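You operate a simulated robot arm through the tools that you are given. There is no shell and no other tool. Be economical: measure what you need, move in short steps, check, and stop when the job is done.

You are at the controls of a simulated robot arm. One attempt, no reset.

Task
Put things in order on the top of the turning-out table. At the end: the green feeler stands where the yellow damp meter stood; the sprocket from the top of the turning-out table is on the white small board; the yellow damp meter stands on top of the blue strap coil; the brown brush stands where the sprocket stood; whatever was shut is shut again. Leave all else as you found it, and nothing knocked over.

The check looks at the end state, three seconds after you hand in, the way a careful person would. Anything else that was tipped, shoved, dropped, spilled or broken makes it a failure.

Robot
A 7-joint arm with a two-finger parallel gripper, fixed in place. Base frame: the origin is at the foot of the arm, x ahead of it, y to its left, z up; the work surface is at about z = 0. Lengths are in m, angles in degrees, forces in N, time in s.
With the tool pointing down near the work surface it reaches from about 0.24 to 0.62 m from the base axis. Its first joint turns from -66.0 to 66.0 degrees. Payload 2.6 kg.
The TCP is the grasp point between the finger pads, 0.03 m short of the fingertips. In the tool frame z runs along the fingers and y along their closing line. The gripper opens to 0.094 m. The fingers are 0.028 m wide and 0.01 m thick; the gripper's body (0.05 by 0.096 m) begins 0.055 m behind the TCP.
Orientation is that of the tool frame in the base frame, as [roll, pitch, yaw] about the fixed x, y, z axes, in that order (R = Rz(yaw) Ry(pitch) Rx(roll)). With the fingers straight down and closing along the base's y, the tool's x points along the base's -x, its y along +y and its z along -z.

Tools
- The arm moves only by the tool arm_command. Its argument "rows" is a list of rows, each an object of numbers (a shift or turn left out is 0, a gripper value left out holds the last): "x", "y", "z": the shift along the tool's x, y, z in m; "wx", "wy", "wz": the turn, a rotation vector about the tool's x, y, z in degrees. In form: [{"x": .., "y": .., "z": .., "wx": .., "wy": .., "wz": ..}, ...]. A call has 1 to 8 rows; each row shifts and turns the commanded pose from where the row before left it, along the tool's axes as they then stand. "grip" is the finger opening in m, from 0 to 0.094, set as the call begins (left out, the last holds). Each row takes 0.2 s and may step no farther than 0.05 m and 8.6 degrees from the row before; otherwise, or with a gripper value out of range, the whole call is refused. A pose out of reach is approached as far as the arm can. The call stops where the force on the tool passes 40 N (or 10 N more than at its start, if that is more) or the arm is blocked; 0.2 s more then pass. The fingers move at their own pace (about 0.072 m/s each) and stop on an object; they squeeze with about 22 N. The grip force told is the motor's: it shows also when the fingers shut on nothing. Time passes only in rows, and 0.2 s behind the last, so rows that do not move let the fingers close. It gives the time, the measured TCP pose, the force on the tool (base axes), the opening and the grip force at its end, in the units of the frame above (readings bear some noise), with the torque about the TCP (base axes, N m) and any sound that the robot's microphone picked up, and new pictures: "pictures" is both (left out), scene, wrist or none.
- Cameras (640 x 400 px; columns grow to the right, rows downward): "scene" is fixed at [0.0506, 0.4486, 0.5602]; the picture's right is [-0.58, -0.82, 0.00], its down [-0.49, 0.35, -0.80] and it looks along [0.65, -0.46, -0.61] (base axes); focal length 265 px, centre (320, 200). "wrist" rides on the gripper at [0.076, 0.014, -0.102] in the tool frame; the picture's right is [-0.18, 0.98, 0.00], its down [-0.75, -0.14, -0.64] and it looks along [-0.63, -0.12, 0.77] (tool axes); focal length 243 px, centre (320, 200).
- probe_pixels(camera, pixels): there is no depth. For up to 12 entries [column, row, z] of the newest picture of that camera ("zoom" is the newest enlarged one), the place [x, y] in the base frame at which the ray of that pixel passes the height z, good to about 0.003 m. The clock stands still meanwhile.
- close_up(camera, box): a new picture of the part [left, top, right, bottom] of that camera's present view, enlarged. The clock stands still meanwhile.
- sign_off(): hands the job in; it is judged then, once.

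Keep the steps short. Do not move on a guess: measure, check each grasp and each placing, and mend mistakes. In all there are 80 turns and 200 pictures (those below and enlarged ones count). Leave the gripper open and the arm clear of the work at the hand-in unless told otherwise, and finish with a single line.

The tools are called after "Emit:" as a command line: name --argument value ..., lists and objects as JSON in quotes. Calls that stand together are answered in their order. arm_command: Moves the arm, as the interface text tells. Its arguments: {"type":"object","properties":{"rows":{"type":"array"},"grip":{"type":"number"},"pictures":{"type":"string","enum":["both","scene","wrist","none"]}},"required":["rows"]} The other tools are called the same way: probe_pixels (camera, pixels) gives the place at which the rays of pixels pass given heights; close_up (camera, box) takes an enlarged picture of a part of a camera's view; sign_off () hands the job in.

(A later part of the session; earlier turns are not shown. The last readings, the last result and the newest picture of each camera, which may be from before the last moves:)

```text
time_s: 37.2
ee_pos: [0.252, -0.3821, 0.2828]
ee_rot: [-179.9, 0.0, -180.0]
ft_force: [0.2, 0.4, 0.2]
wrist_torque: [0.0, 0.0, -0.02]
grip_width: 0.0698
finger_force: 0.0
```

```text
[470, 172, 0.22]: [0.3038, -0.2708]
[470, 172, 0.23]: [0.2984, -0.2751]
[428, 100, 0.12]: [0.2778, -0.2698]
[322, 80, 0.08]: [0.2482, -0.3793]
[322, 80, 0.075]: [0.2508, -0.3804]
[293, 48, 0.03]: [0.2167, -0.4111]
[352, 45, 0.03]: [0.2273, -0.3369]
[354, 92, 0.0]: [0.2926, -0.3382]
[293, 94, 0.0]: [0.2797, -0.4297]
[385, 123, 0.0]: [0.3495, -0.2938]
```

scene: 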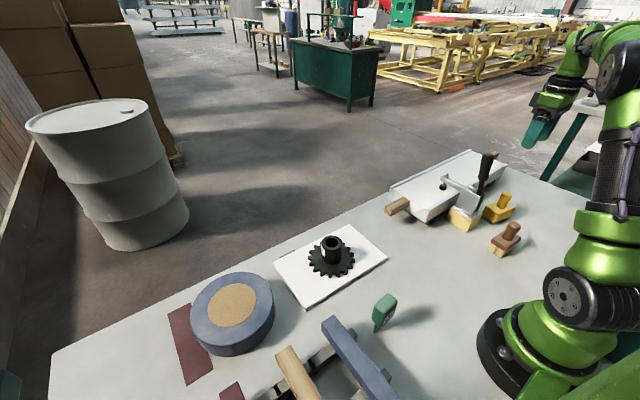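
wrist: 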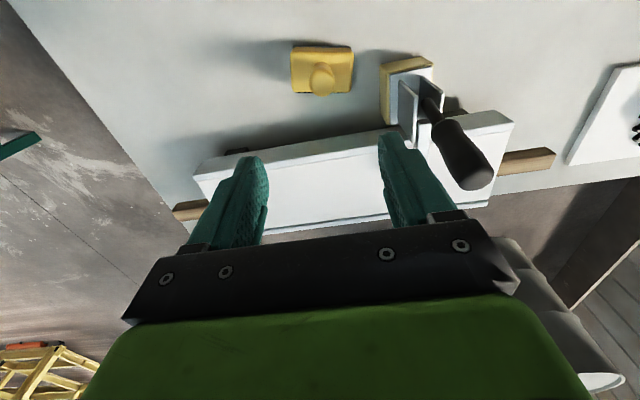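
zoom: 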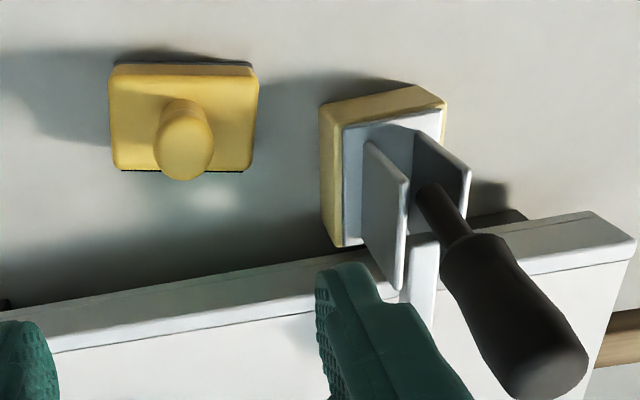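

The lever is at about (0.30, -0.27), 0.11 m from the meter handle at (0.25, -0.381), so it's clear. I'll lower to z about 0.13.

Emit:
arm_command --rows '[{"z": 0.045}, {"z": 0.045}, {"z": 0.045}, {"z": 0.018}, {}]' --pictures "both"

Emit:
close_up --camera "wrist" --box '[240, 20, 440, 180]'

Emit:
close_up --camera "scene" --box '[440, 120, 580, 260]'

```text
time_s: 38.4
ee_pos: [0.2514, -0.3819, 0.13]
ee_rot: [180.0, 0.1, -180.0]
ft_force: [-0.5, -0.1, 0.7]
wrist_torque: [0.0, -0.01, 0.0]
grip_width: 0.07
finger_force: 0.0
```

scene: 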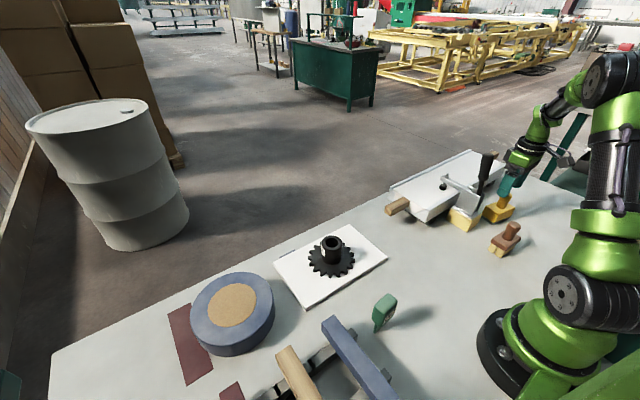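
wrist: 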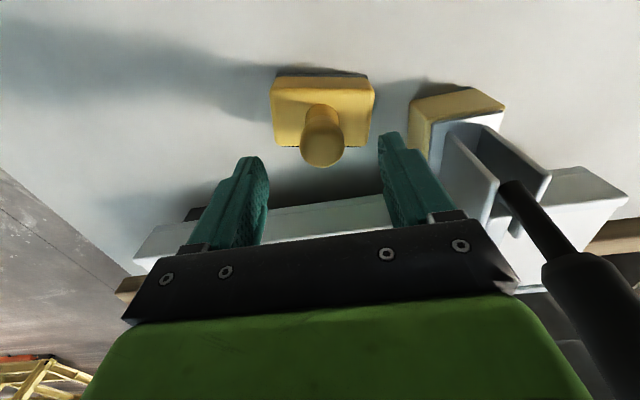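

```text
2.50 times, centred on (340, 100) of wrist
```

zoom: 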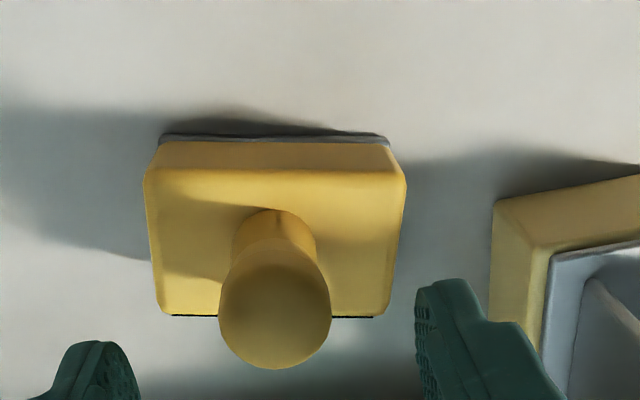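

```text
2.86 times, centred on (510, 190) of scene
```

zoom: 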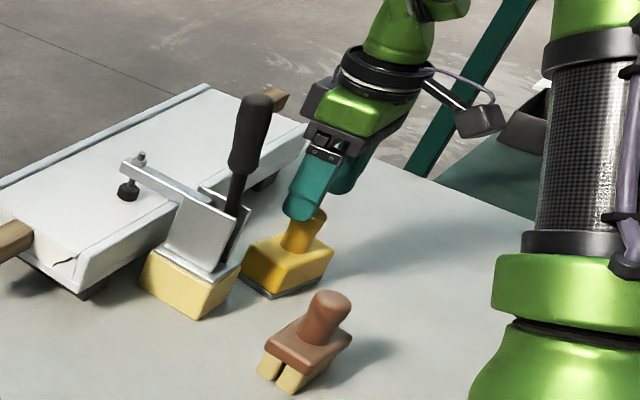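

Emit:
probe_pixels --camera "wrist" --pixels '[[322, 143, 0.08], [322, 143, 0.075], [322, 143, 0.09], [300, 143, 0.08], [344, 143, 0.08], [276, 74, 0.003], [368, 74, 0.003], [281, 147, 0.003], [361, 147, 0.003], [270, 84, 0.045], [375, 84, 0.045]]'

```text
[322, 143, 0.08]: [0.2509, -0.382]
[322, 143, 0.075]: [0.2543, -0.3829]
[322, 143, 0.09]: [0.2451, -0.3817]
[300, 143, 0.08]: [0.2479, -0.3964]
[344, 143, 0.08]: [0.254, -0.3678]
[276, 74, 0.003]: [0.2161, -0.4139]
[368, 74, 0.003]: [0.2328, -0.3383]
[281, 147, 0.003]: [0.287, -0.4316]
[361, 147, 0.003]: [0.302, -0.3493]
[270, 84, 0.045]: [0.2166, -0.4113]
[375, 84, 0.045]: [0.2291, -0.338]
```

Handle centre is (0.251, -0.382) and the body top about z 0.045. I'll lower to z 0.079 (tips at 0.049) and close.

Emit:
arm_command --rows '[{"z": 0.03}, {"z": 0.021}, {}]' --pictures "wrist"

Emit:
arm_command --rows '[{}, {}, {}, {}]' --grip 0.01 --pictures "both"

```text
time_s: 39.2
ee_pos: [0.252, -0.3824, 0.0784]
ee_rot: [180.0, 0.0, -180.0]
ft_force: [0.1, 0.3, 0.3]
wrist_torque: [0.02, -0.03, 0.0]
grip_width: 0.07
finger_force: 0.0
```

wrist: 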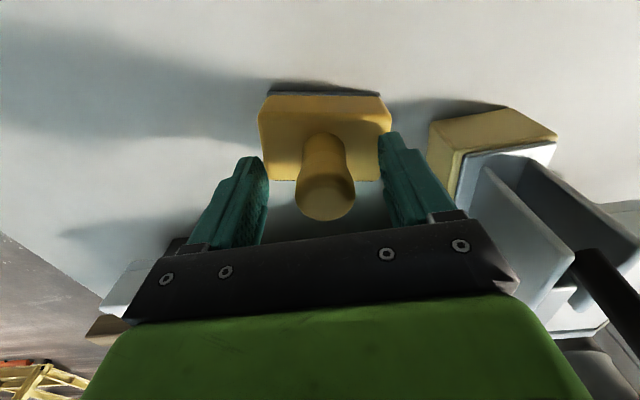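

```text
time_s: 40.2
ee_pos: [0.2509, -0.3824, 0.0787]
ee_rot: [-180.0, 0.0, 179.9]
ft_force: [-0.3, 0.3, -0.3]
wrist_torque: [0.01, -0.03, -0.01]
grip_width: 0.0265
finger_force: 22.1
```

scene: 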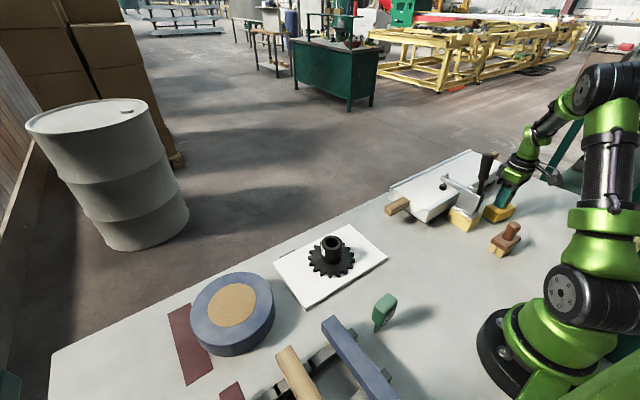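
wrist: 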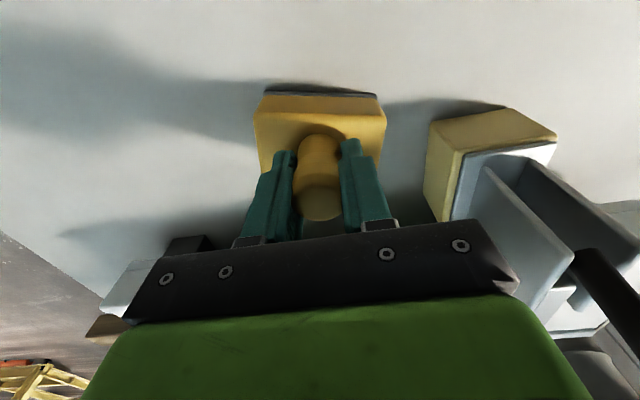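

Held at 0.0265 m. I'll lift straight up to z about 0.33 so the meter clears the lever, then move along -x and +y away from the clamp.

Emit:
arm_command --rows '[{"z": -0.015}, {"z": -0.04}, {"z": -0.04}, {"z": -0.04}, {"z": -0.04}, {"z": -0.04}, {"z": -0.04}, {}]' --pictures "both"

```text
time_s: 42.0
ee_pos: [0.2485, -0.3846, 0.334]
ee_rot: [-180.0, 0.0, 180.0]
ft_force: [0.3, 0.1, -2.1]
wrist_torque: [-0.01, -0.02, 0.02]
grip_width: 0.0265
finger_force: 21.9
```

scene: 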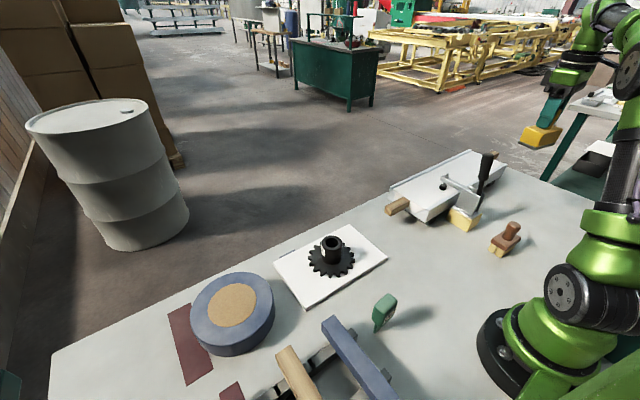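
wrist: 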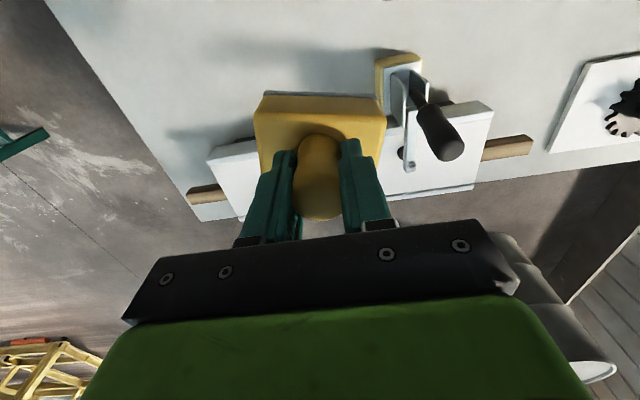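

Lifted clean. I'll travel toward the coil at this height.

Emit:
arm_command --rows '[{"x": 0.012, "y": 0.04}, {"x": 0.012, "y": 0.04}, {"y": 0.045}, {"y": 0.045}, {"y": 0.045}, {"x": -0.02, "y": 0.04}, {"x": -0.02, "y": 0.04}, {"x": -0.02, "y": 0.04}]' --pictures "none"

Emit:
arm_command --rows '[{"x": -0.02, "y": 0.045}, {"x": -0.02, "y": 0.045}, {"x": -0.02, "y": 0.045}, {"x": -0.02, "y": 0.045}, {"x": -0.02, "y": 0.045}, {"y": 0.045}, {"y": 0.045}, {}]' --pictures "both"

```text
time_s: 43.8
ee_pos: [0.2887, -0.047, 0.3337]
ee_rot: [-180.0, 0.0, 179.9]
ft_force: [-0.6, -0.1, -1.7]
wrist_torque: [-0.01, -0.01, 0.03]
grip_width: 0.0262
finger_force: 22.2
```

```text
time_s: 45.6
ee_pos: [0.3882, 0.266, 0.3333]
ee_rot: [179.9, 0.0, 179.9]
ft_force: [-0.5, -0.8, -1.8]
wrist_torque: [0.0, 0.01, -0.01]
grip_width: 0.0266
finger_force: 21.8
```

scene: 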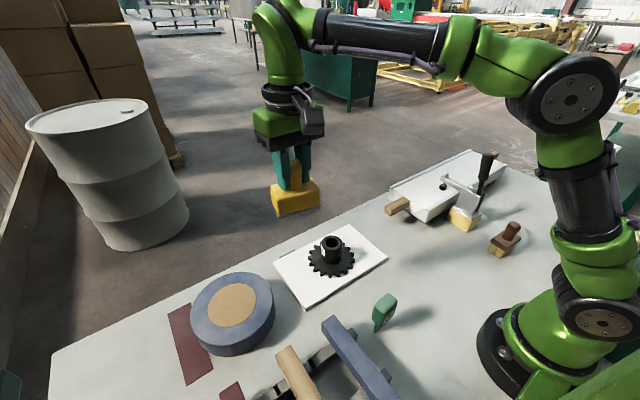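
wrist: 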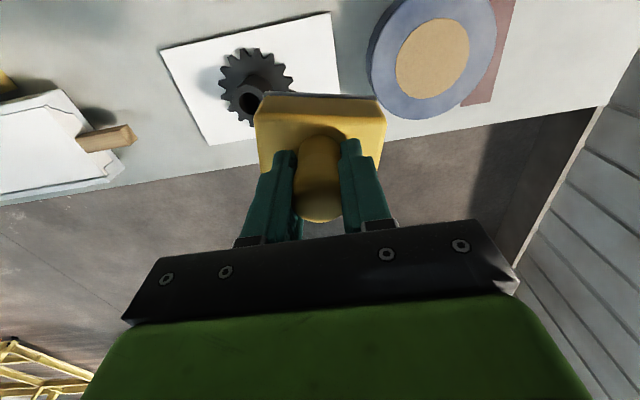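

Emit:
probe_pixels --camera "wrist" --pixels '[[433, 57, 0.04], [433, 57, 0.06], [433, 57, 0.08], [396, 57, 0.06], [470, 57, 0.06], [433, 22, 0.06], [433, 96, 0.06]]'

Emit:
probe_pixels --camera "scene" --pixels '[[232.5, 304.5, 0.04], [232.5, 304.5, 0.05], [232.5, 304.5, 0.06], [232.5, 304.5, 0.07], [191, 318, 0.05], [273, 290, 0.05], [230, 356, 0.0], [230, 347, 0.05]]'

Emit:
close_up --camera "scene" --box '[170, 250, 300, 370]'

```text
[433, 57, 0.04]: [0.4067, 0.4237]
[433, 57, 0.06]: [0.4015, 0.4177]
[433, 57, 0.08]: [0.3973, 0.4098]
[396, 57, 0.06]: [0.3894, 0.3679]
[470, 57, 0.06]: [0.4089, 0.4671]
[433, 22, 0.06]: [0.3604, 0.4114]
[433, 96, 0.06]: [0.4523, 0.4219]
```

```text
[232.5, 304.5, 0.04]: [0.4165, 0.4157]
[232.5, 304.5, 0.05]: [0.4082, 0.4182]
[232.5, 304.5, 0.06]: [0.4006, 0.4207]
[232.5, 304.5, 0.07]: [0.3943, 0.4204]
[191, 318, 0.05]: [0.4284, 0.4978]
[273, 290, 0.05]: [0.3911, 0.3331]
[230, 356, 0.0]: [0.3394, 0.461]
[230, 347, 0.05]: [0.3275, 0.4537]
```

```text
3.33 times, centred on (235, 310) of scene
```

zoom: 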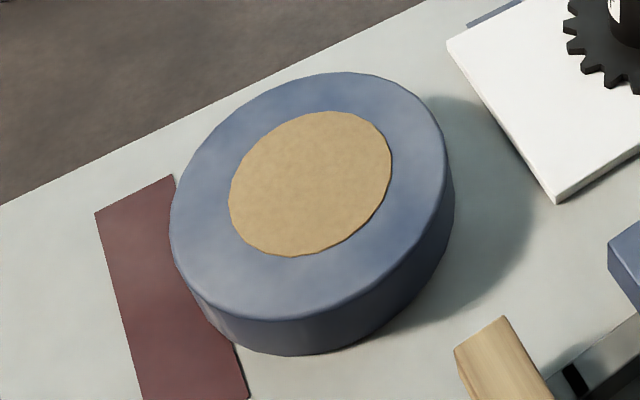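

Coil top is about z 0.058, centred at (0.402, 0.419), flat and wide. I'll move over it and lower to z about 0.16.

Emit:
arm_command --rows '[{"x": -0.0036, "y": 0.038}, {"x": -0.0036, "y": 0.038}, {"x": -0.0036, "y": 0.038}, {"x": -0.0036, "y": 0.038}, {"z": 0.045}, {"z": 0.045}, {"z": 0.045}, {"z": 0.03}]' --pictures "both"

Emit:
close_up --camera "scene" --box '[160, 200, 320, 370]'

```text
time_s: 47.4
ee_pos: [0.44, 0.4007, 0.1894]
ee_rot: [179.9, 0.0, -179.9]
ft_force: [0.2, 0.4, -2.2]
wrist_torque: [-0.03, 0.0, -0.01]
grip_width: 0.0262
finger_force: 21.8
out of reach, approached as far as the arm can: row 3, 4, 5, 6, 7, 8
```

scene: 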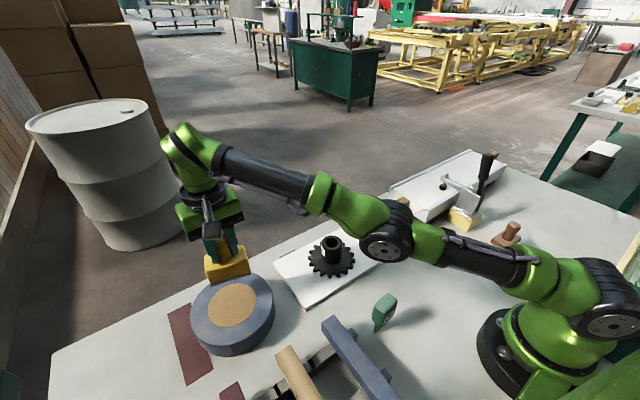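
wrist: 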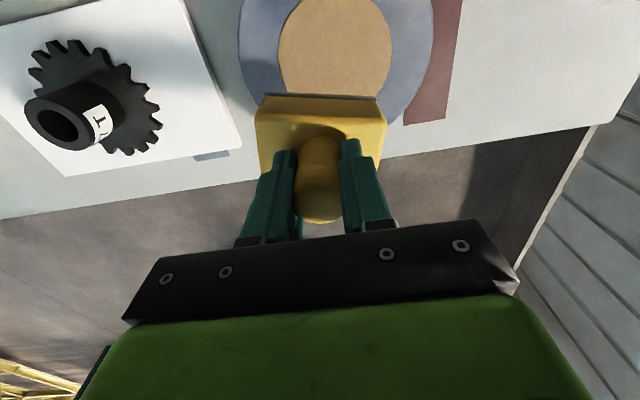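

```text
2.35 times, centred on (240, 285) of scene
```

zoom: 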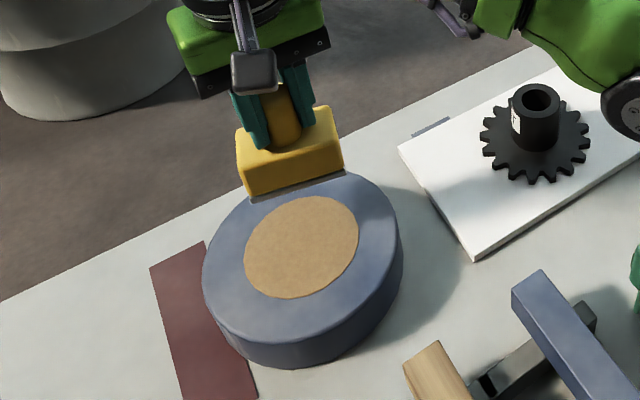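

The reach limit clipped the path: the tool is at (0.440, 0.401, 0.189). I'll pause without moving, to see the settled pose.

Emit:
arm_command --rows '[{}]' --pictures "none"

```text
time_s: 47.8
ee_pos: [0.4407, 0.4022, 0.1892]
ee_rot: [-180.0, 0.1, 179.9]
ft_force: [-0.9, -0.4, -1.2]
wrist_torque: [0.0, 0.02, -0.01]
grip_width: 0.0263
finger_force: 21.6
```

I'll correct toward (0.402, 0.419) at this height, with the meter bottom still about 5 cm above the coil.

Emit:
arm_command --rows '[{"x": 0.02}, {"x": 0.018}, {}]' --pictures "none"

```text
time_s: 48.6
ee_pos: [0.4257, 0.4143, 0.1983]
ee_rot: [-179.9, -0.2, 180.0]
ft_force: [-0.2, 0.1, -1.4]
wrist_torque: [0.01, -0.02, -0.02]
grip_width: 0.0266
finger_force: 22.2
out of reach, approached as far as the arm can: row 1, 2
```

Still riding the reach edge, so I'll pull inward in y and lower a little.

Emit:
arm_command --rows '[{"y": -0.03}, {}]' --pictures "none"

```text
time_s: 49.2
ee_pos: [0.438, 0.397, 0.2032]
ee_rot: [-179.8, -0.1, -179.9]
ft_force: [-1.1, -0.6, -1.6]
wrist_torque: [0.0, 0.01, -0.03]
grip_width: 0.0266
finger_force: 22.4
out of reach, approached as far as the arm can: row 1
```

The solver seems stuck at the limit. I'll move decisively inward (toward the base) at the same height.

Emit:
arm_command --rows '[{"x": 0.03, "y": -0.03}, {"x": 0.03, "y": -0.03}, {}]' --pictures "none"

```text
time_s: 50.0
ee_pos: [0.4365, 0.3913, 0.2219]
ee_rot: [-180.0, 0.1, 179.9]
ft_force: [0.5, -1.0, -2.3]
wrist_torque: [-0.02, 0.02, 0.0]
grip_width: 0.0263
finger_force: 22.6
out of reach, approached as far as the arm can: row 1, 2
```

Emit:
arm_command --rows '[{}, {}, {}]' --pictures "scene"

```text
time_s: 50.8
ee_pos: [0.4365, 0.3906, 0.2208]
ee_rot: [180.0, -0.1, 180.0]
ft_force: [0.0, 0.3, -2.6]
wrist_torque: [0.01, -0.05, -0.01]
grip_width: 0.0264
finger_force: 22.0
```

scene: 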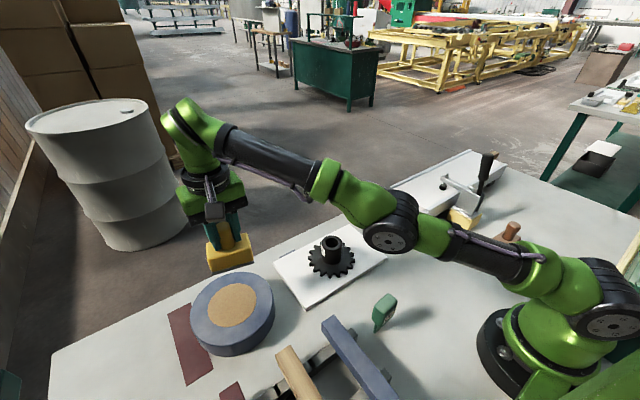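

Idle rows show the commanded pose restarts from the reached one; the arm is stretched straight. I'll try one diagonal step, inward and down (the meter's underside is about 8 cm above the coil top), to make the elbow bend.

Emit:
arm_command --rows '[{"x": 0.028, "y": -0.028, "z": 0.025}, {}]' --pictures "none"

```text
time_s: 51.4
ee_pos: [0.4401, 0.391, 0.2139]
ee_rot: [-179.8, -0.1, 180.0]
ft_force: [-0.9, -0.6, -2.1]
wrist_torque: [-0.02, 0.01, 0.0]
grip_width: 0.0264
finger_force: 22.3
out of reach, approached as far as the arm can: row 1
```

Still sliding along the edge of reach. I'll try a wrist turn toward its neutral together with small inward steps.

Emit:
arm_command --rows '[{"wz": -8}, {"wz": -8}, {"wz": -8}, {"x": 0.003, "y": -0.003}, {"x": 0.003, "y": -0.003}, {"x": 0.003, "y": -0.003}, {"x": 0.003, "y": -0.003}, {}]' --pictures "none"

```text
time_s: 53.2
ee_pos: [0.4433, 0.3864, 0.2177]
ee_rot: [179.9, -0.2, -156.0]
ft_force: [1.0, -0.5, -1.7]
wrist_torque: [-0.03, -0.03, 0.01]
grip_width: 0.0264
finger_force: 21.6
out of reach, approached as far as the arm can: row 5, 6, 7
```

The forearm may have passed through straight to the wrong side. I'll test by stretching slightly outward and up, then watching the pose.

Emit:
arm_command --rows '[{"x": -0.0176, "y": 0.0054, "z": -0.0078}, {}]' --pictures "none"

Emit:
arm_command --rows '[{"x": -0.0112, "y": 0.0034, "z": 0.0276}, {}]' --pictures "scene"

```text
time_s: 53.8
ee_pos: [0.4432, 0.3856, 0.2173]
ee_rot: [180.0, -0.1, -156.0]
ft_force: [-0.1, 0.5, -1.5]
wrist_torque: [-0.03, 0.0, 0.01]
grip_width: 0.0267
finger_force: 21.6
out of reach, approached as far as the arm can: row 1
```

```text
time_s: 54.4
ee_pos: [0.4517, 0.3912, 0.1892]
ee_rot: [-180.0, -0.1, -156.0]
ft_force: [-0.4, -0.2, -1.8]
wrist_torque: [-0.01, 0.02, 0.05]
grip_width: 0.0264
finger_force: 21.5
```

scene: 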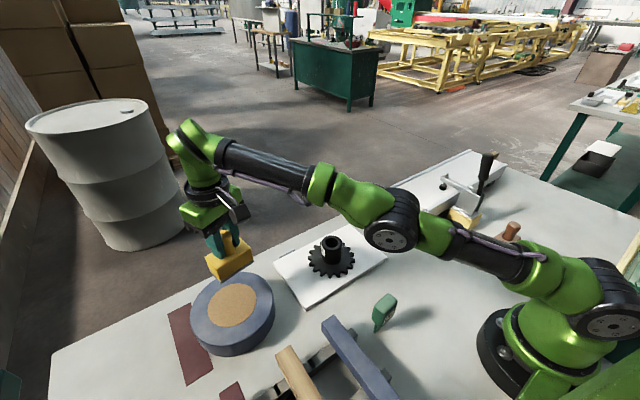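

The downward slide was accepted exactly, so the elbow should be flexing slightly. I'll go straight down in two small steps (bottom stays above 0.075) and see whether the solver accepts them.

Emit:
arm_command --rows '[{"z": 0.01}, {"z": 0.01}, {"z": 0.008}, {}]' --pictures "none"

```text
time_s: 55.4
ee_pos: [0.4552, 0.3953, 0.1627]
ee_rot: [-180.0, -0.1, -156.0]
ft_force: [0.2, 0.2, -1.8]
wrist_torque: [0.01, -0.01, -0.02]
grip_width: 0.0262
finger_force: 22.1
out of reach, approached as far as the arm can: row 3
```

I worked out why it's stuck: with the arm straight, keeping the tool vertical gives the elbow no share of any motion. Tilting the tool (fingers swinging toward the base) will bend the elbow. I'll rise slightly and tilt 16°, with the matching inward shift.

Emit:
arm_command --rows '[{"x": 0.011, "y": -0.0034, "z": -0.0276}, {"x": 0.0315, "y": -0.0097, "wx": 2.34, "wy": 7.65}, {"x": 0.0315, "y": -0.0097, "wx": 2.34, "wy": 7.65}, {}]' --pictures "scene"

```text
time_s: 56.4
ee_pos: [0.3947, 0.3726, 0.197]
ee_rot: [-175.2, -15.2, -156.7]
ft_force: [0.0, 0.5, -0.9]
wrist_torque: [0.03, -0.02, -0.02]
grip_width: 0.0265
finger_force: 22.3
out of reach, approached as far as the arm can: row 1, 2, 3
```

scene: 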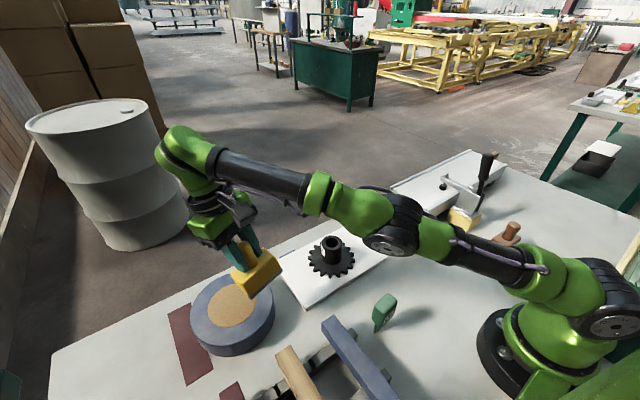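

Orientation followed. Now a radial inward test step.

Emit:
arm_command --rows '[{"x": 0.0163, "y": -0.005, "z": 0.013}, {}]' --pictures "none"

```text
time_s: 57.0
ee_pos: [0.3783, 0.3603, 0.1884]
ee_rot: [-175.3, -15.2, -156.6]
ft_force: [0.5, -0.1, -1.2]
wrist_torque: [0.03, 0.02, -0.02]
grip_width: 0.0265
finger_force: 22.4
```

Accepted fully — the elbow is free again. I'll untilt about the TCP (this brings the wrist inward) and raise slightly.

Emit:
arm_command --rows '[{"z": -0.01, "wx": -1.17, "wy": -3.8}, {"wx": -1.17, "wy": -3.85}, {"wx": -1.17, "wy": -3.85}, {"wx": -1.17, "wy": -3.8}, {}]' --pictures "both"

```text
time_s: 58.2
ee_pos: [0.3815, 0.3636, 0.1971]
ee_rot: [-179.9, 0.0, -156.0]
ft_force: [0.1, 0.5, -1.5]
wrist_torque: [0.02, -0.02, 0.03]
grip_width: 0.0265
finger_force: 22.1
```

scene: 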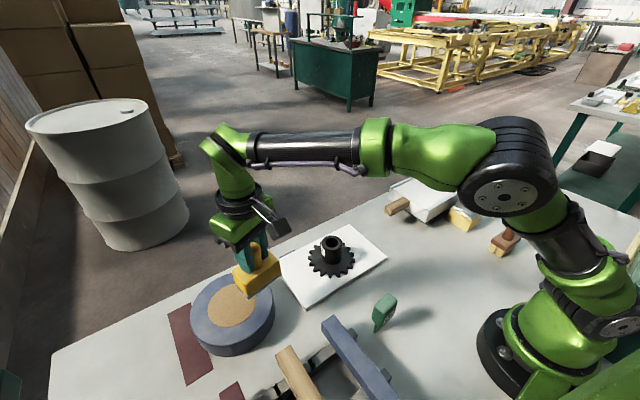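
wrist: 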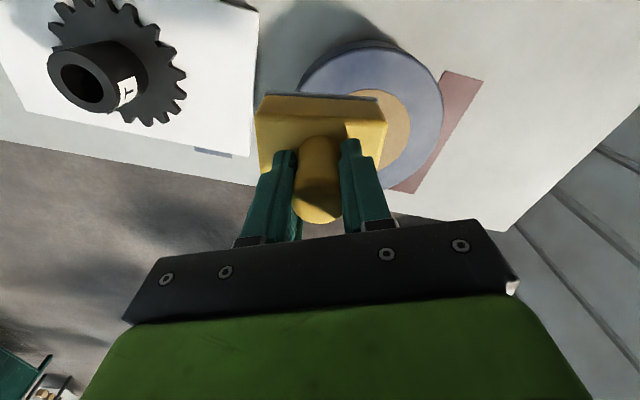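

Elbow is up again and the tool vertical. I'll lower to z 0.167 and then move over the coil centre in three steps.

Emit:
arm_command --rows '[{"z": 0.03}, {"x": -0.0137, "y": 0.0141}, {"x": -0.0137, "y": 0.0141}, {"x": -0.0137, "y": 0.0141}, {}]' --pictures "both"

Emit:
close_up --camera "scene" --box '[160, 200, 320, 370]'

```text
time_s: 59.4
ee_pos: [0.4018, 0.4177, 0.1678]
ee_rot: [-180.0, 0.0, -156.0]
ft_force: [-0.2, -0.4, -1.8]
wrist_torque: [0.01, -0.02, 0.0]
grip_width: 0.0263
finger_force: 21.9
```

scene: 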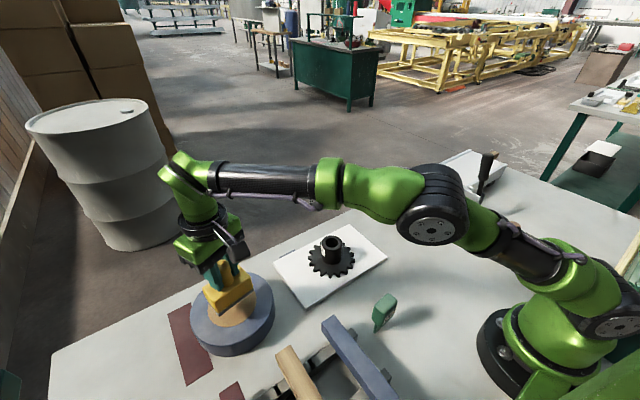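
wrist: 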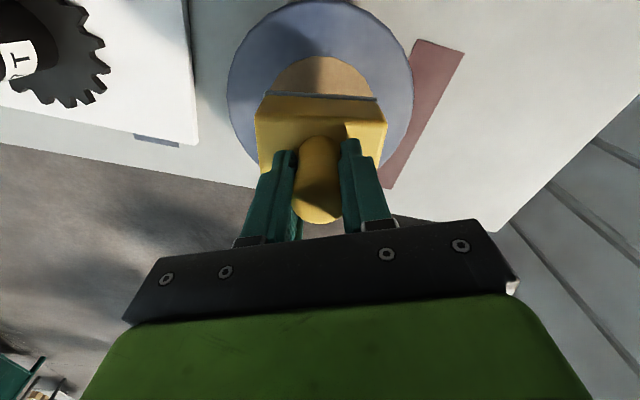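

```text
2.35 times, centred on (240, 285) of scene
```

zoom: 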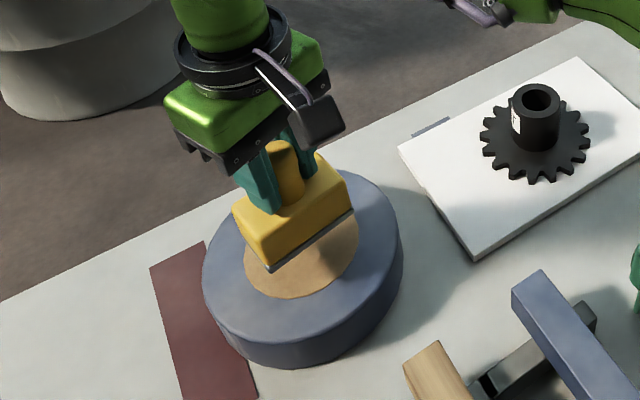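

Reached. I'll lower to about z 0.145, then in fine steps until contact.

Emit:
arm_command --rows '[{"z": 0.012}, {"z": 0.008}, {}]' --pictures "none"

Emit:
arm_command --rows '[{"z": 0.003}, {}]' --pictures "none"

Emit:
arm_command --rows '[{"z": 0.0025}, {}]' --pictures "scene"

Emit:
close_up --camera "scene" --box '[170, 230, 300, 370]'

```text
time_s: 60.2
ee_pos: [0.4017, 0.4194, 0.1479]
ee_rot: [-179.9, -0.1, -156.1]
ft_force: [0.2, -0.2, -1.2]
wrist_torque: [-0.01, -0.01, -0.03]
grip_width: 0.0265
finger_force: 21.9
```

```text
time_s: 60.8
ee_pos: [0.4033, 0.4179, 0.1446]
ee_rot: [-180.0, 0.0, -156.0]
ft_force: [-0.2, 0.6, -2.5]
wrist_torque: [-0.02, 0.01, -0.03]
grip_width: 0.0263
finger_force: 22.1
```

```text
time_s: 61.4
ee_pos: [0.4035, 0.4174, 0.1417]
ee_rot: [179.9, 0.2, -156.0]
ft_force: [-0.3, -0.1, -2.9]
wrist_torque: [0.01, -0.01, -0.03]
grip_width: 0.0266
finger_force: 21.9
```

scene: 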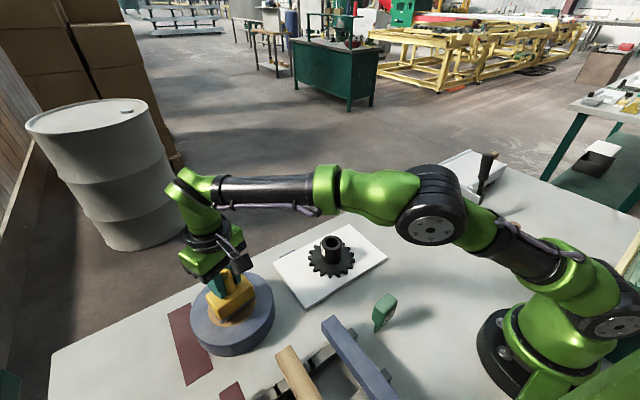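

```text
2.86 times, centred on (235, 300) of scene
```

zoom: 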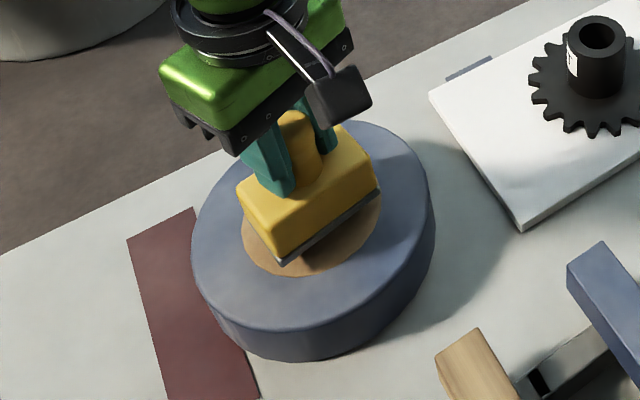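

Nearly down. I'll continue in 2.5 mm steps.

Emit:
arm_command --rows '[{"z": 0.0025}, {}]' --pictures "none"

Emit:
arm_command --rows '[{"z": 0.002}, {}]' --pictures "none"

```text
time_s: 62.0
ee_pos: [0.4031, 0.4176, 0.1397]
ee_rot: [180.0, 0.0, -155.9]
ft_force: [0.1, -0.3, -3.1]
wrist_torque: [0.01, 0.0, 0.04]
grip_width: 0.0265
finger_force: 21.8
```

```text
time_s: 62.6
ee_pos: [0.4022, 0.4177, 0.1372]
ee_rot: [180.0, -0.1, -156.0]
ft_force: [0.7, 0.7, -1.7]
wrist_torque: [0.02, -0.03, 0.0]
grip_width: 0.0262
finger_force: 21.7
```

Emit:
arm_command --rows '[{"z": 0.002}, {}]' --pictures "none"

Emit:
arm_command --rows '[{"z": 0.002}, {}]' --pictures "none"

```text
time_s: 63.2
ee_pos: [0.4027, 0.4161, 0.1347]
ee_rot: [179.9, 0.0, -156.0]
ft_force: [-1.1, -0.8, -1.6]
wrist_torque: [0.03, -0.01, -0.03]
grip_width: 0.0262
finger_force: 22.2
```

```text
time_s: 63.8
ee_pos: [0.4031, 0.4166, 0.1331]
ee_rot: [180.0, 0.0, -156.1]
ft_force: [-0.5, 0.1, -2.0]
wrist_torque: [0.02, 0.01, 0.02]
grip_width: 0.0266
finger_force: 22.4
```

Emit:
arm_command --rows '[{"z": 0.002}, {}]' --pictures "none"

Emit:
arm_command --rows '[{"z": 0.0015}, {}]' --pictures "scene"

Emit:
close_up --camera "scene" --box '[180, 250, 290, 350]'

```text
time_s: 64.4
ee_pos: [0.4034, 0.4176, 0.1332]
ee_rot: [-180.0, 0.0, -156.1]
ft_force: [0.1, -0.7, -0.3]
wrist_torque: [0.0, 0.03, -0.01]
grip_width: 0.0265
finger_force: 21.7
```

```text
time_s: 65.0
ee_pos: [0.4016, 0.4192, 0.1299]
ee_rot: [180.0, -0.1, -155.9]
ft_force: [0.6, 0.1, -1.9]
wrist_torque: [0.0, 0.05, 0.0]
grip_width: 0.0262
finger_force: 22.1
```

scene: 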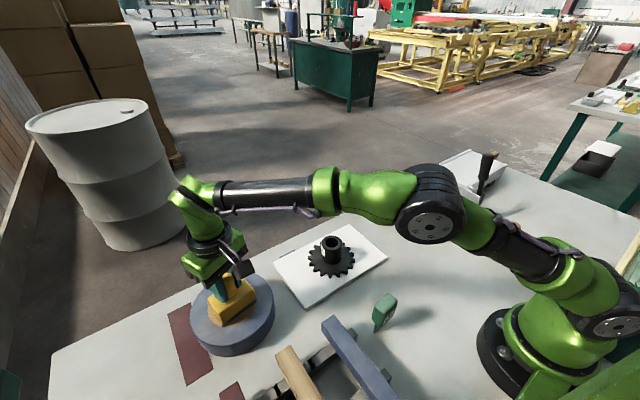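

```text
4.00 times, centred on (235, 300) of scene
```

zoom: 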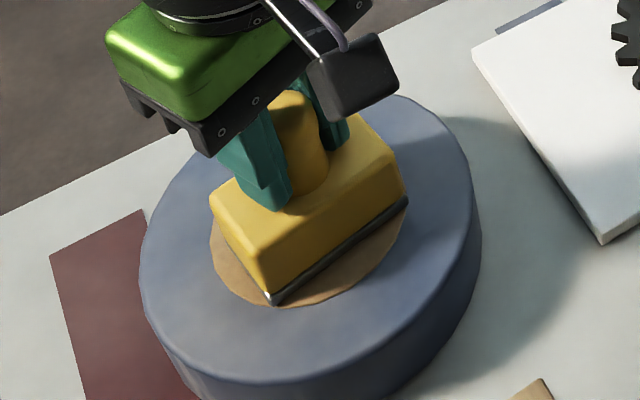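

Emit:
arm_command --rows '[{"z": 0.002}, {}]' --pictures "none"

Emit:
arm_command --rows '[{"z": 0.0015}, {}]' --pictures "none"

```text
time_s: 65.6
ee_pos: [0.4014, 0.4202, 0.1288]
ee_rot: [180.0, 0.0, -156.1]
ft_force: [-0.8, -0.5, 0.8]
wrist_torque: [0.09, -0.02, -0.01]
grip_width: 0.0265
finger_force: 21.9
```

```text
time_s: 66.2
ee_pos: [0.403, 0.4197, 0.1289]
ee_rot: [180.0, 0.1, -156.0]
ft_force: [-3.5, -4.2, 12.7]
wrist_torque: [-0.09, -0.02, -0.03]
grip_width: 0.0262
finger_force: 22.0
```

Contact (12.7 N up). I'll open, rise straight 0.05, then withdraw inward to stay away from the reach limit.

Emit:
arm_command --rows '[{}, {}, {}, {"z": -0.02}, {"z": -0.035}, {"x": 0.037, "y": -0.015, "z": -0.015}, {"x": 0.037, "y": -0.015, "z": -0.02}, {}]' --grip 0.07 --pictures "both"

Emit:
close_up --camera "scene" --box '[170, 240, 300, 360]'

```text
time_s: 68.0
ee_pos: [0.344, 0.3626, 0.2173]
ee_rot: [180.0, 0.0, -156.0]
ft_force: [0.5, 0.1, 1.0]
wrist_torque: [-0.01, 0.01, -0.01]
grip_width: 0.07
finger_force: 0.1
```

scene: 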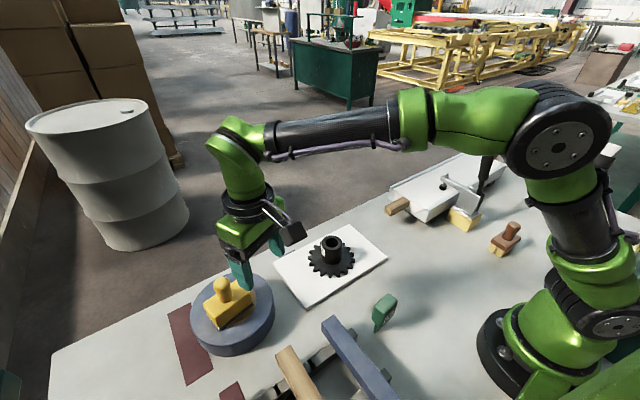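
wrist: 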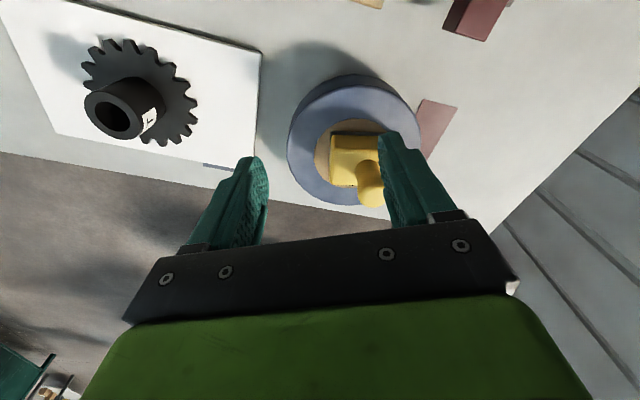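

```text
3.33 times, centred on (235, 300) of scene
```

zoom: 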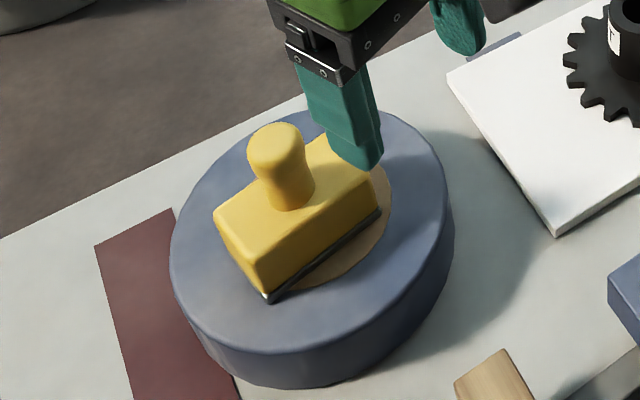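

The meter stands well on the coil. Next the feeler: I'll turn back to yaw 180, rise and move above it for a view.

Emit:
arm_command --rows '[{"wz": 8}, {"wz": 8}, {"z": -0.04, "wz": 8}, {"x": 0.0235, "y": -0.0425}, {"x": 0.0235, "y": -0.0425}, {"x": 0.0235, "y": -0.0425}, {"x": 0.0235, "y": -0.0425}, {}]' --grip 0.094 --pictures "both"

Emit:
close_up --camera "wrist" --box '[220, 0, 460, 160]'

```text
time_s: 69.8
ee_pos: [0.2515, 0.1912, 0.2565]
ee_rot: [180.0, 0.0, -180.0]
ft_force: [0.7, -0.4, -0.6]
wrist_torque: [0.0, 0.02, 0.01]
grip_width: 0.094
finger_force: 0.0
```

scene: 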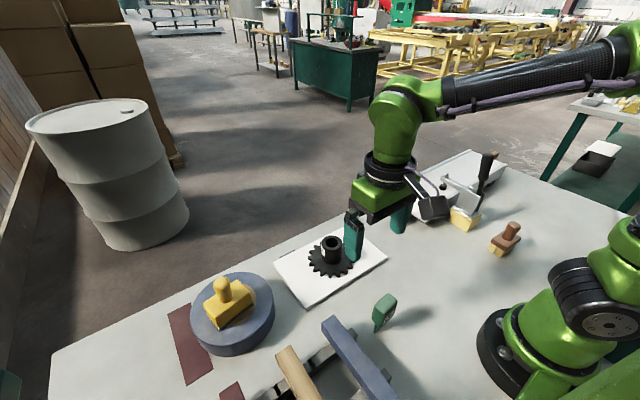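
wrist: 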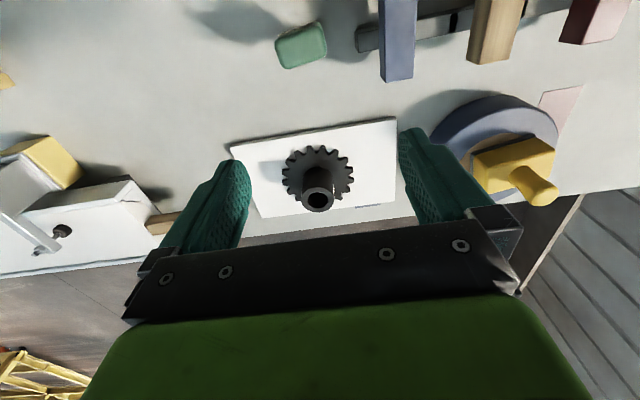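

```text
2.50 times, centred on (340, 80) of wrist
```

zoom: 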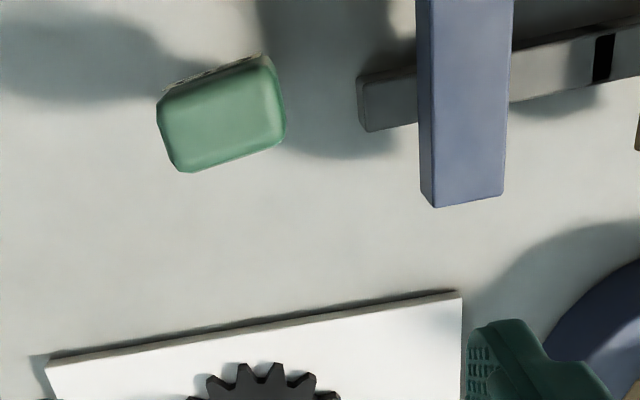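

Emit:
probe_pixels --camera "wrist" --pixels '[[301, 46, 0.06], [301, 46, 0.08], [301, 46, 0.1], [278, 40, 0.08], [286, 68, 0.08], [325, 56, 0.08], [318, 26, 0.08]]'

Emit:
probe_pixels --camera "scene" --pixels '[[385.9, 303.9, 0.06], [385.9, 303.9, 0.07], [385.9, 303.9, 0.08], [385.9, 303.9, 0.09], [385.9, 303.9, 0.1], [375.5, 331.5, 0.0]]'

```text
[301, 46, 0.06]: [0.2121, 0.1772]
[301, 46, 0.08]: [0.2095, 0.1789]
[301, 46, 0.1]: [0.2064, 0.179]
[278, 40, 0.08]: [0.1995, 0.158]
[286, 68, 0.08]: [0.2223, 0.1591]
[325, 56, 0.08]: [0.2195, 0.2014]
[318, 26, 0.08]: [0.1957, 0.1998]
```

```text
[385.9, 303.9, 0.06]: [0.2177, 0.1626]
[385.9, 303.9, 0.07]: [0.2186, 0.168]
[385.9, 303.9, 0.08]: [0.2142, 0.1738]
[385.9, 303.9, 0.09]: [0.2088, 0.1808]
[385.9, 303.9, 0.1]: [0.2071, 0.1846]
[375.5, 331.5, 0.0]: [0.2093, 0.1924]
```

Feeler head top is about z 0.088, centred at (0.209, 0.179), about 0.042 along y and 0.024 along x, turned about 5°. I'll grip its ends along y at yaw about 184.6. First I centre and descend to z 0.15.

Emit:
arm_command --rows '[{"x": 0.0425, "y": -0.0122}, {"wz": -4.6}, {"z": 0.04}, {"z": 0.04}, {"z": 0.026}, {}]' --grip 0.075 --pictures "both"

Emit:
close_up --camera "wrist" --box '[220, 20, 440, 180]'

Emit:
close_up --camera "scene" --box '[310, 230, 450, 360]'

```text
time_s: 71.2
ee_pos: [0.2109, 0.1797, 0.1496]
ee_rot: [179.9, 0.1, -175.4]
ft_force: [0.2, 0.4, -0.4]
wrist_torque: [-0.01, 0.0, 0.02]
grip_width: 0.0753
finger_force: 0.0
```

scene: 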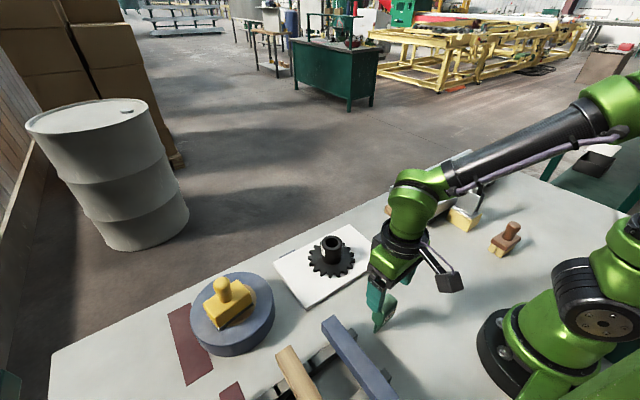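
wrist: 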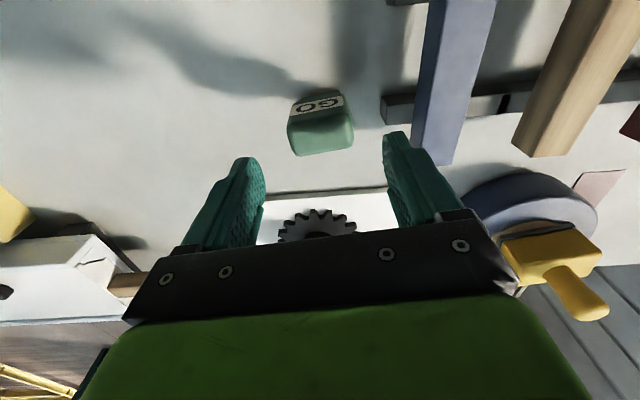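

```text
2.50 times, centred on (330, 100) of wrist
```

zoom: 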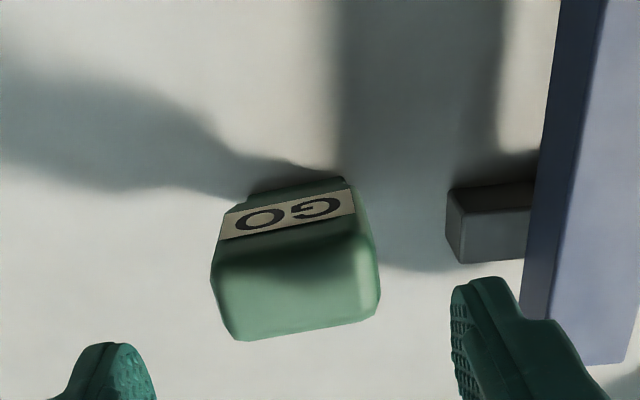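

```text
3.08 times, centred on (380, 295) of scene
```

zoom: 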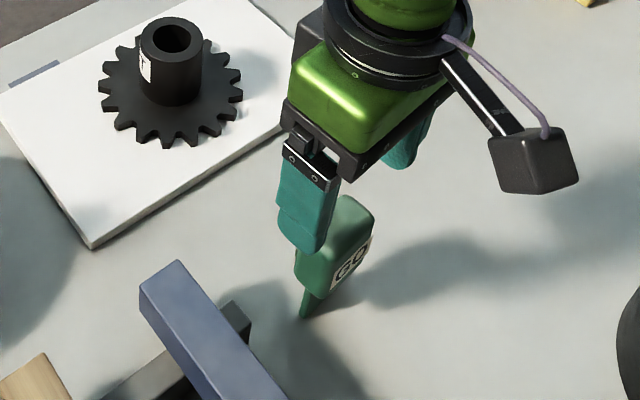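

Emit:
probe_pixels --camera "wrist" --pixels '[[321, 134, 0.085], [321, 134, 0.09], [287, 134, 0.088], [353, 126, 0.088], [321, 152, 0.088], [320, 112, 0.088], [380, 125, 0.03], [387, 170, 0.06], [414, 150, 0.06]]'

```text
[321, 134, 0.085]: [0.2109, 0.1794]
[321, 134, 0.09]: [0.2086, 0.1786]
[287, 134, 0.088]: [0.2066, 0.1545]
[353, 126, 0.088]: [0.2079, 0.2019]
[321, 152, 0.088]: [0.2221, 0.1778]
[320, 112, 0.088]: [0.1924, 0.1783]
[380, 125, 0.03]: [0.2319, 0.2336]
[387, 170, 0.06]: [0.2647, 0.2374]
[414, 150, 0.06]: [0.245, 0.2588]
```

Centre (0.209, 0.178), about 0.047 wide. I'll narrow the opening to 0.068 and lower to z about 0.068.

Emit:
arm_command --rows '[{"x": 0.001, "y": -0.001}, {"z": 0.03}, {"z": 0.03}, {"z": 0.022}, {}]' --grip 0.068 --pictures "both"

Emit:
close_up --camera "wrist" --box '[220, 80, 440, 240]'

Emit:
close_up --camera "scene" --box '[330, 250, 440, 350]'

```text
time_s: 72.4
ee_pos: [0.2084, 0.1789, 0.0696]
ee_rot: [-180.0, 0.0, -175.3]
ft_force: [-0.7, -0.5, 0.1]
wrist_torque: [0.01, 0.0, -0.03]
grip_width: 0.0681
finger_force: 0.1
```

scene: 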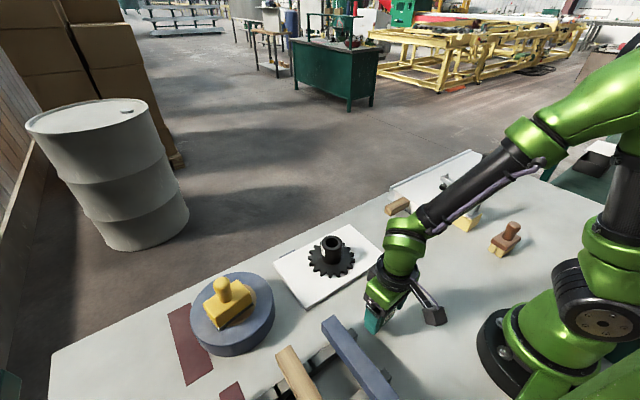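
wrist: 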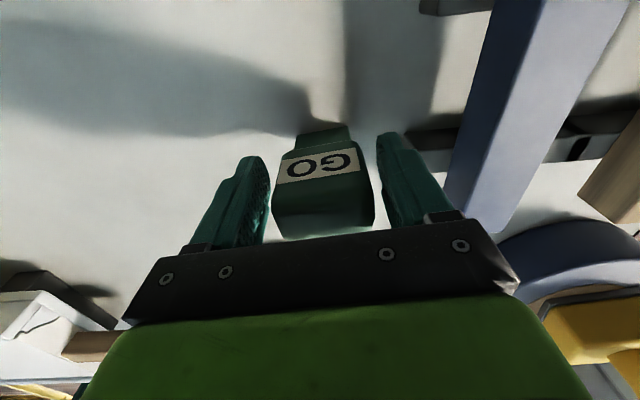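

```text
2.50 times, centred on (330, 160) of wrist
```

zoom: 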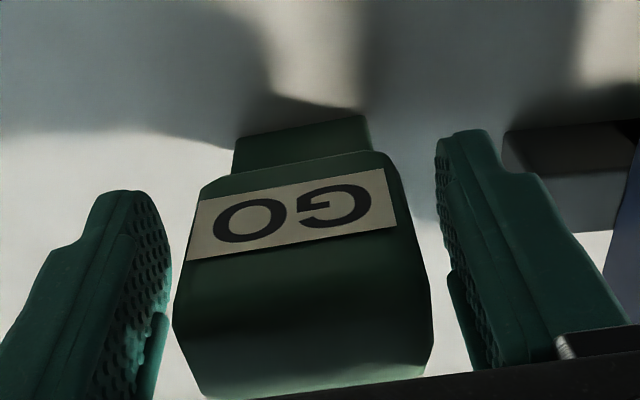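

```text
4.00 times, centred on (385, 300) of scene
```

zoom: 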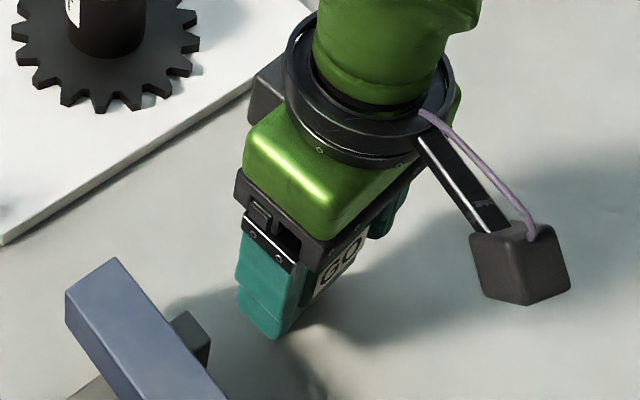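

The head is centred between the fingers. I'll close.

Emit:
arm_command --rows '[{}, {}, {}]' --grip 0.03 --pictures "wrist"

Emit:
close_up --camera "wrist" --box '[220, 80, 440, 240]'

```text
time_s: 73.2
ee_pos: [0.2081, 0.1785, 0.0702]
ee_rot: [-180.0, 0.0, -175.4]
ft_force: [-0.7, 0.1, 0.3]
wrist_torque: [0.03, 0.0, -0.01]
grip_width: 0.0519
finger_force: 21.8
```

wrist: 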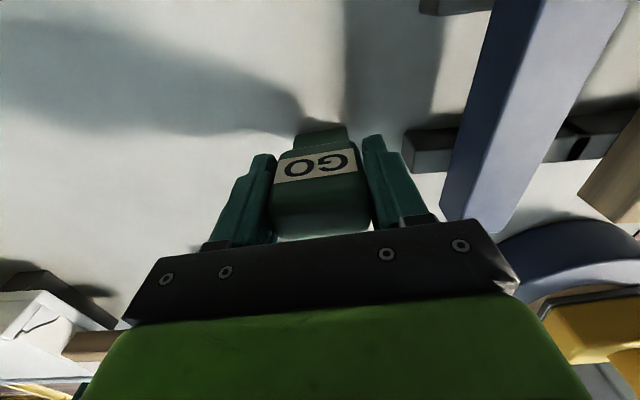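

```text
2.50 times, centred on (330, 160) of wrist
```

zoom: 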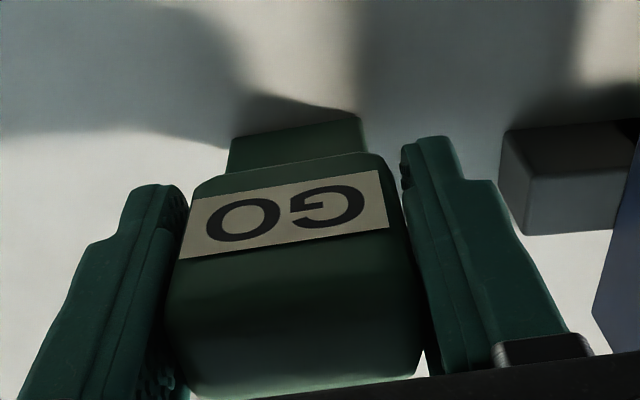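

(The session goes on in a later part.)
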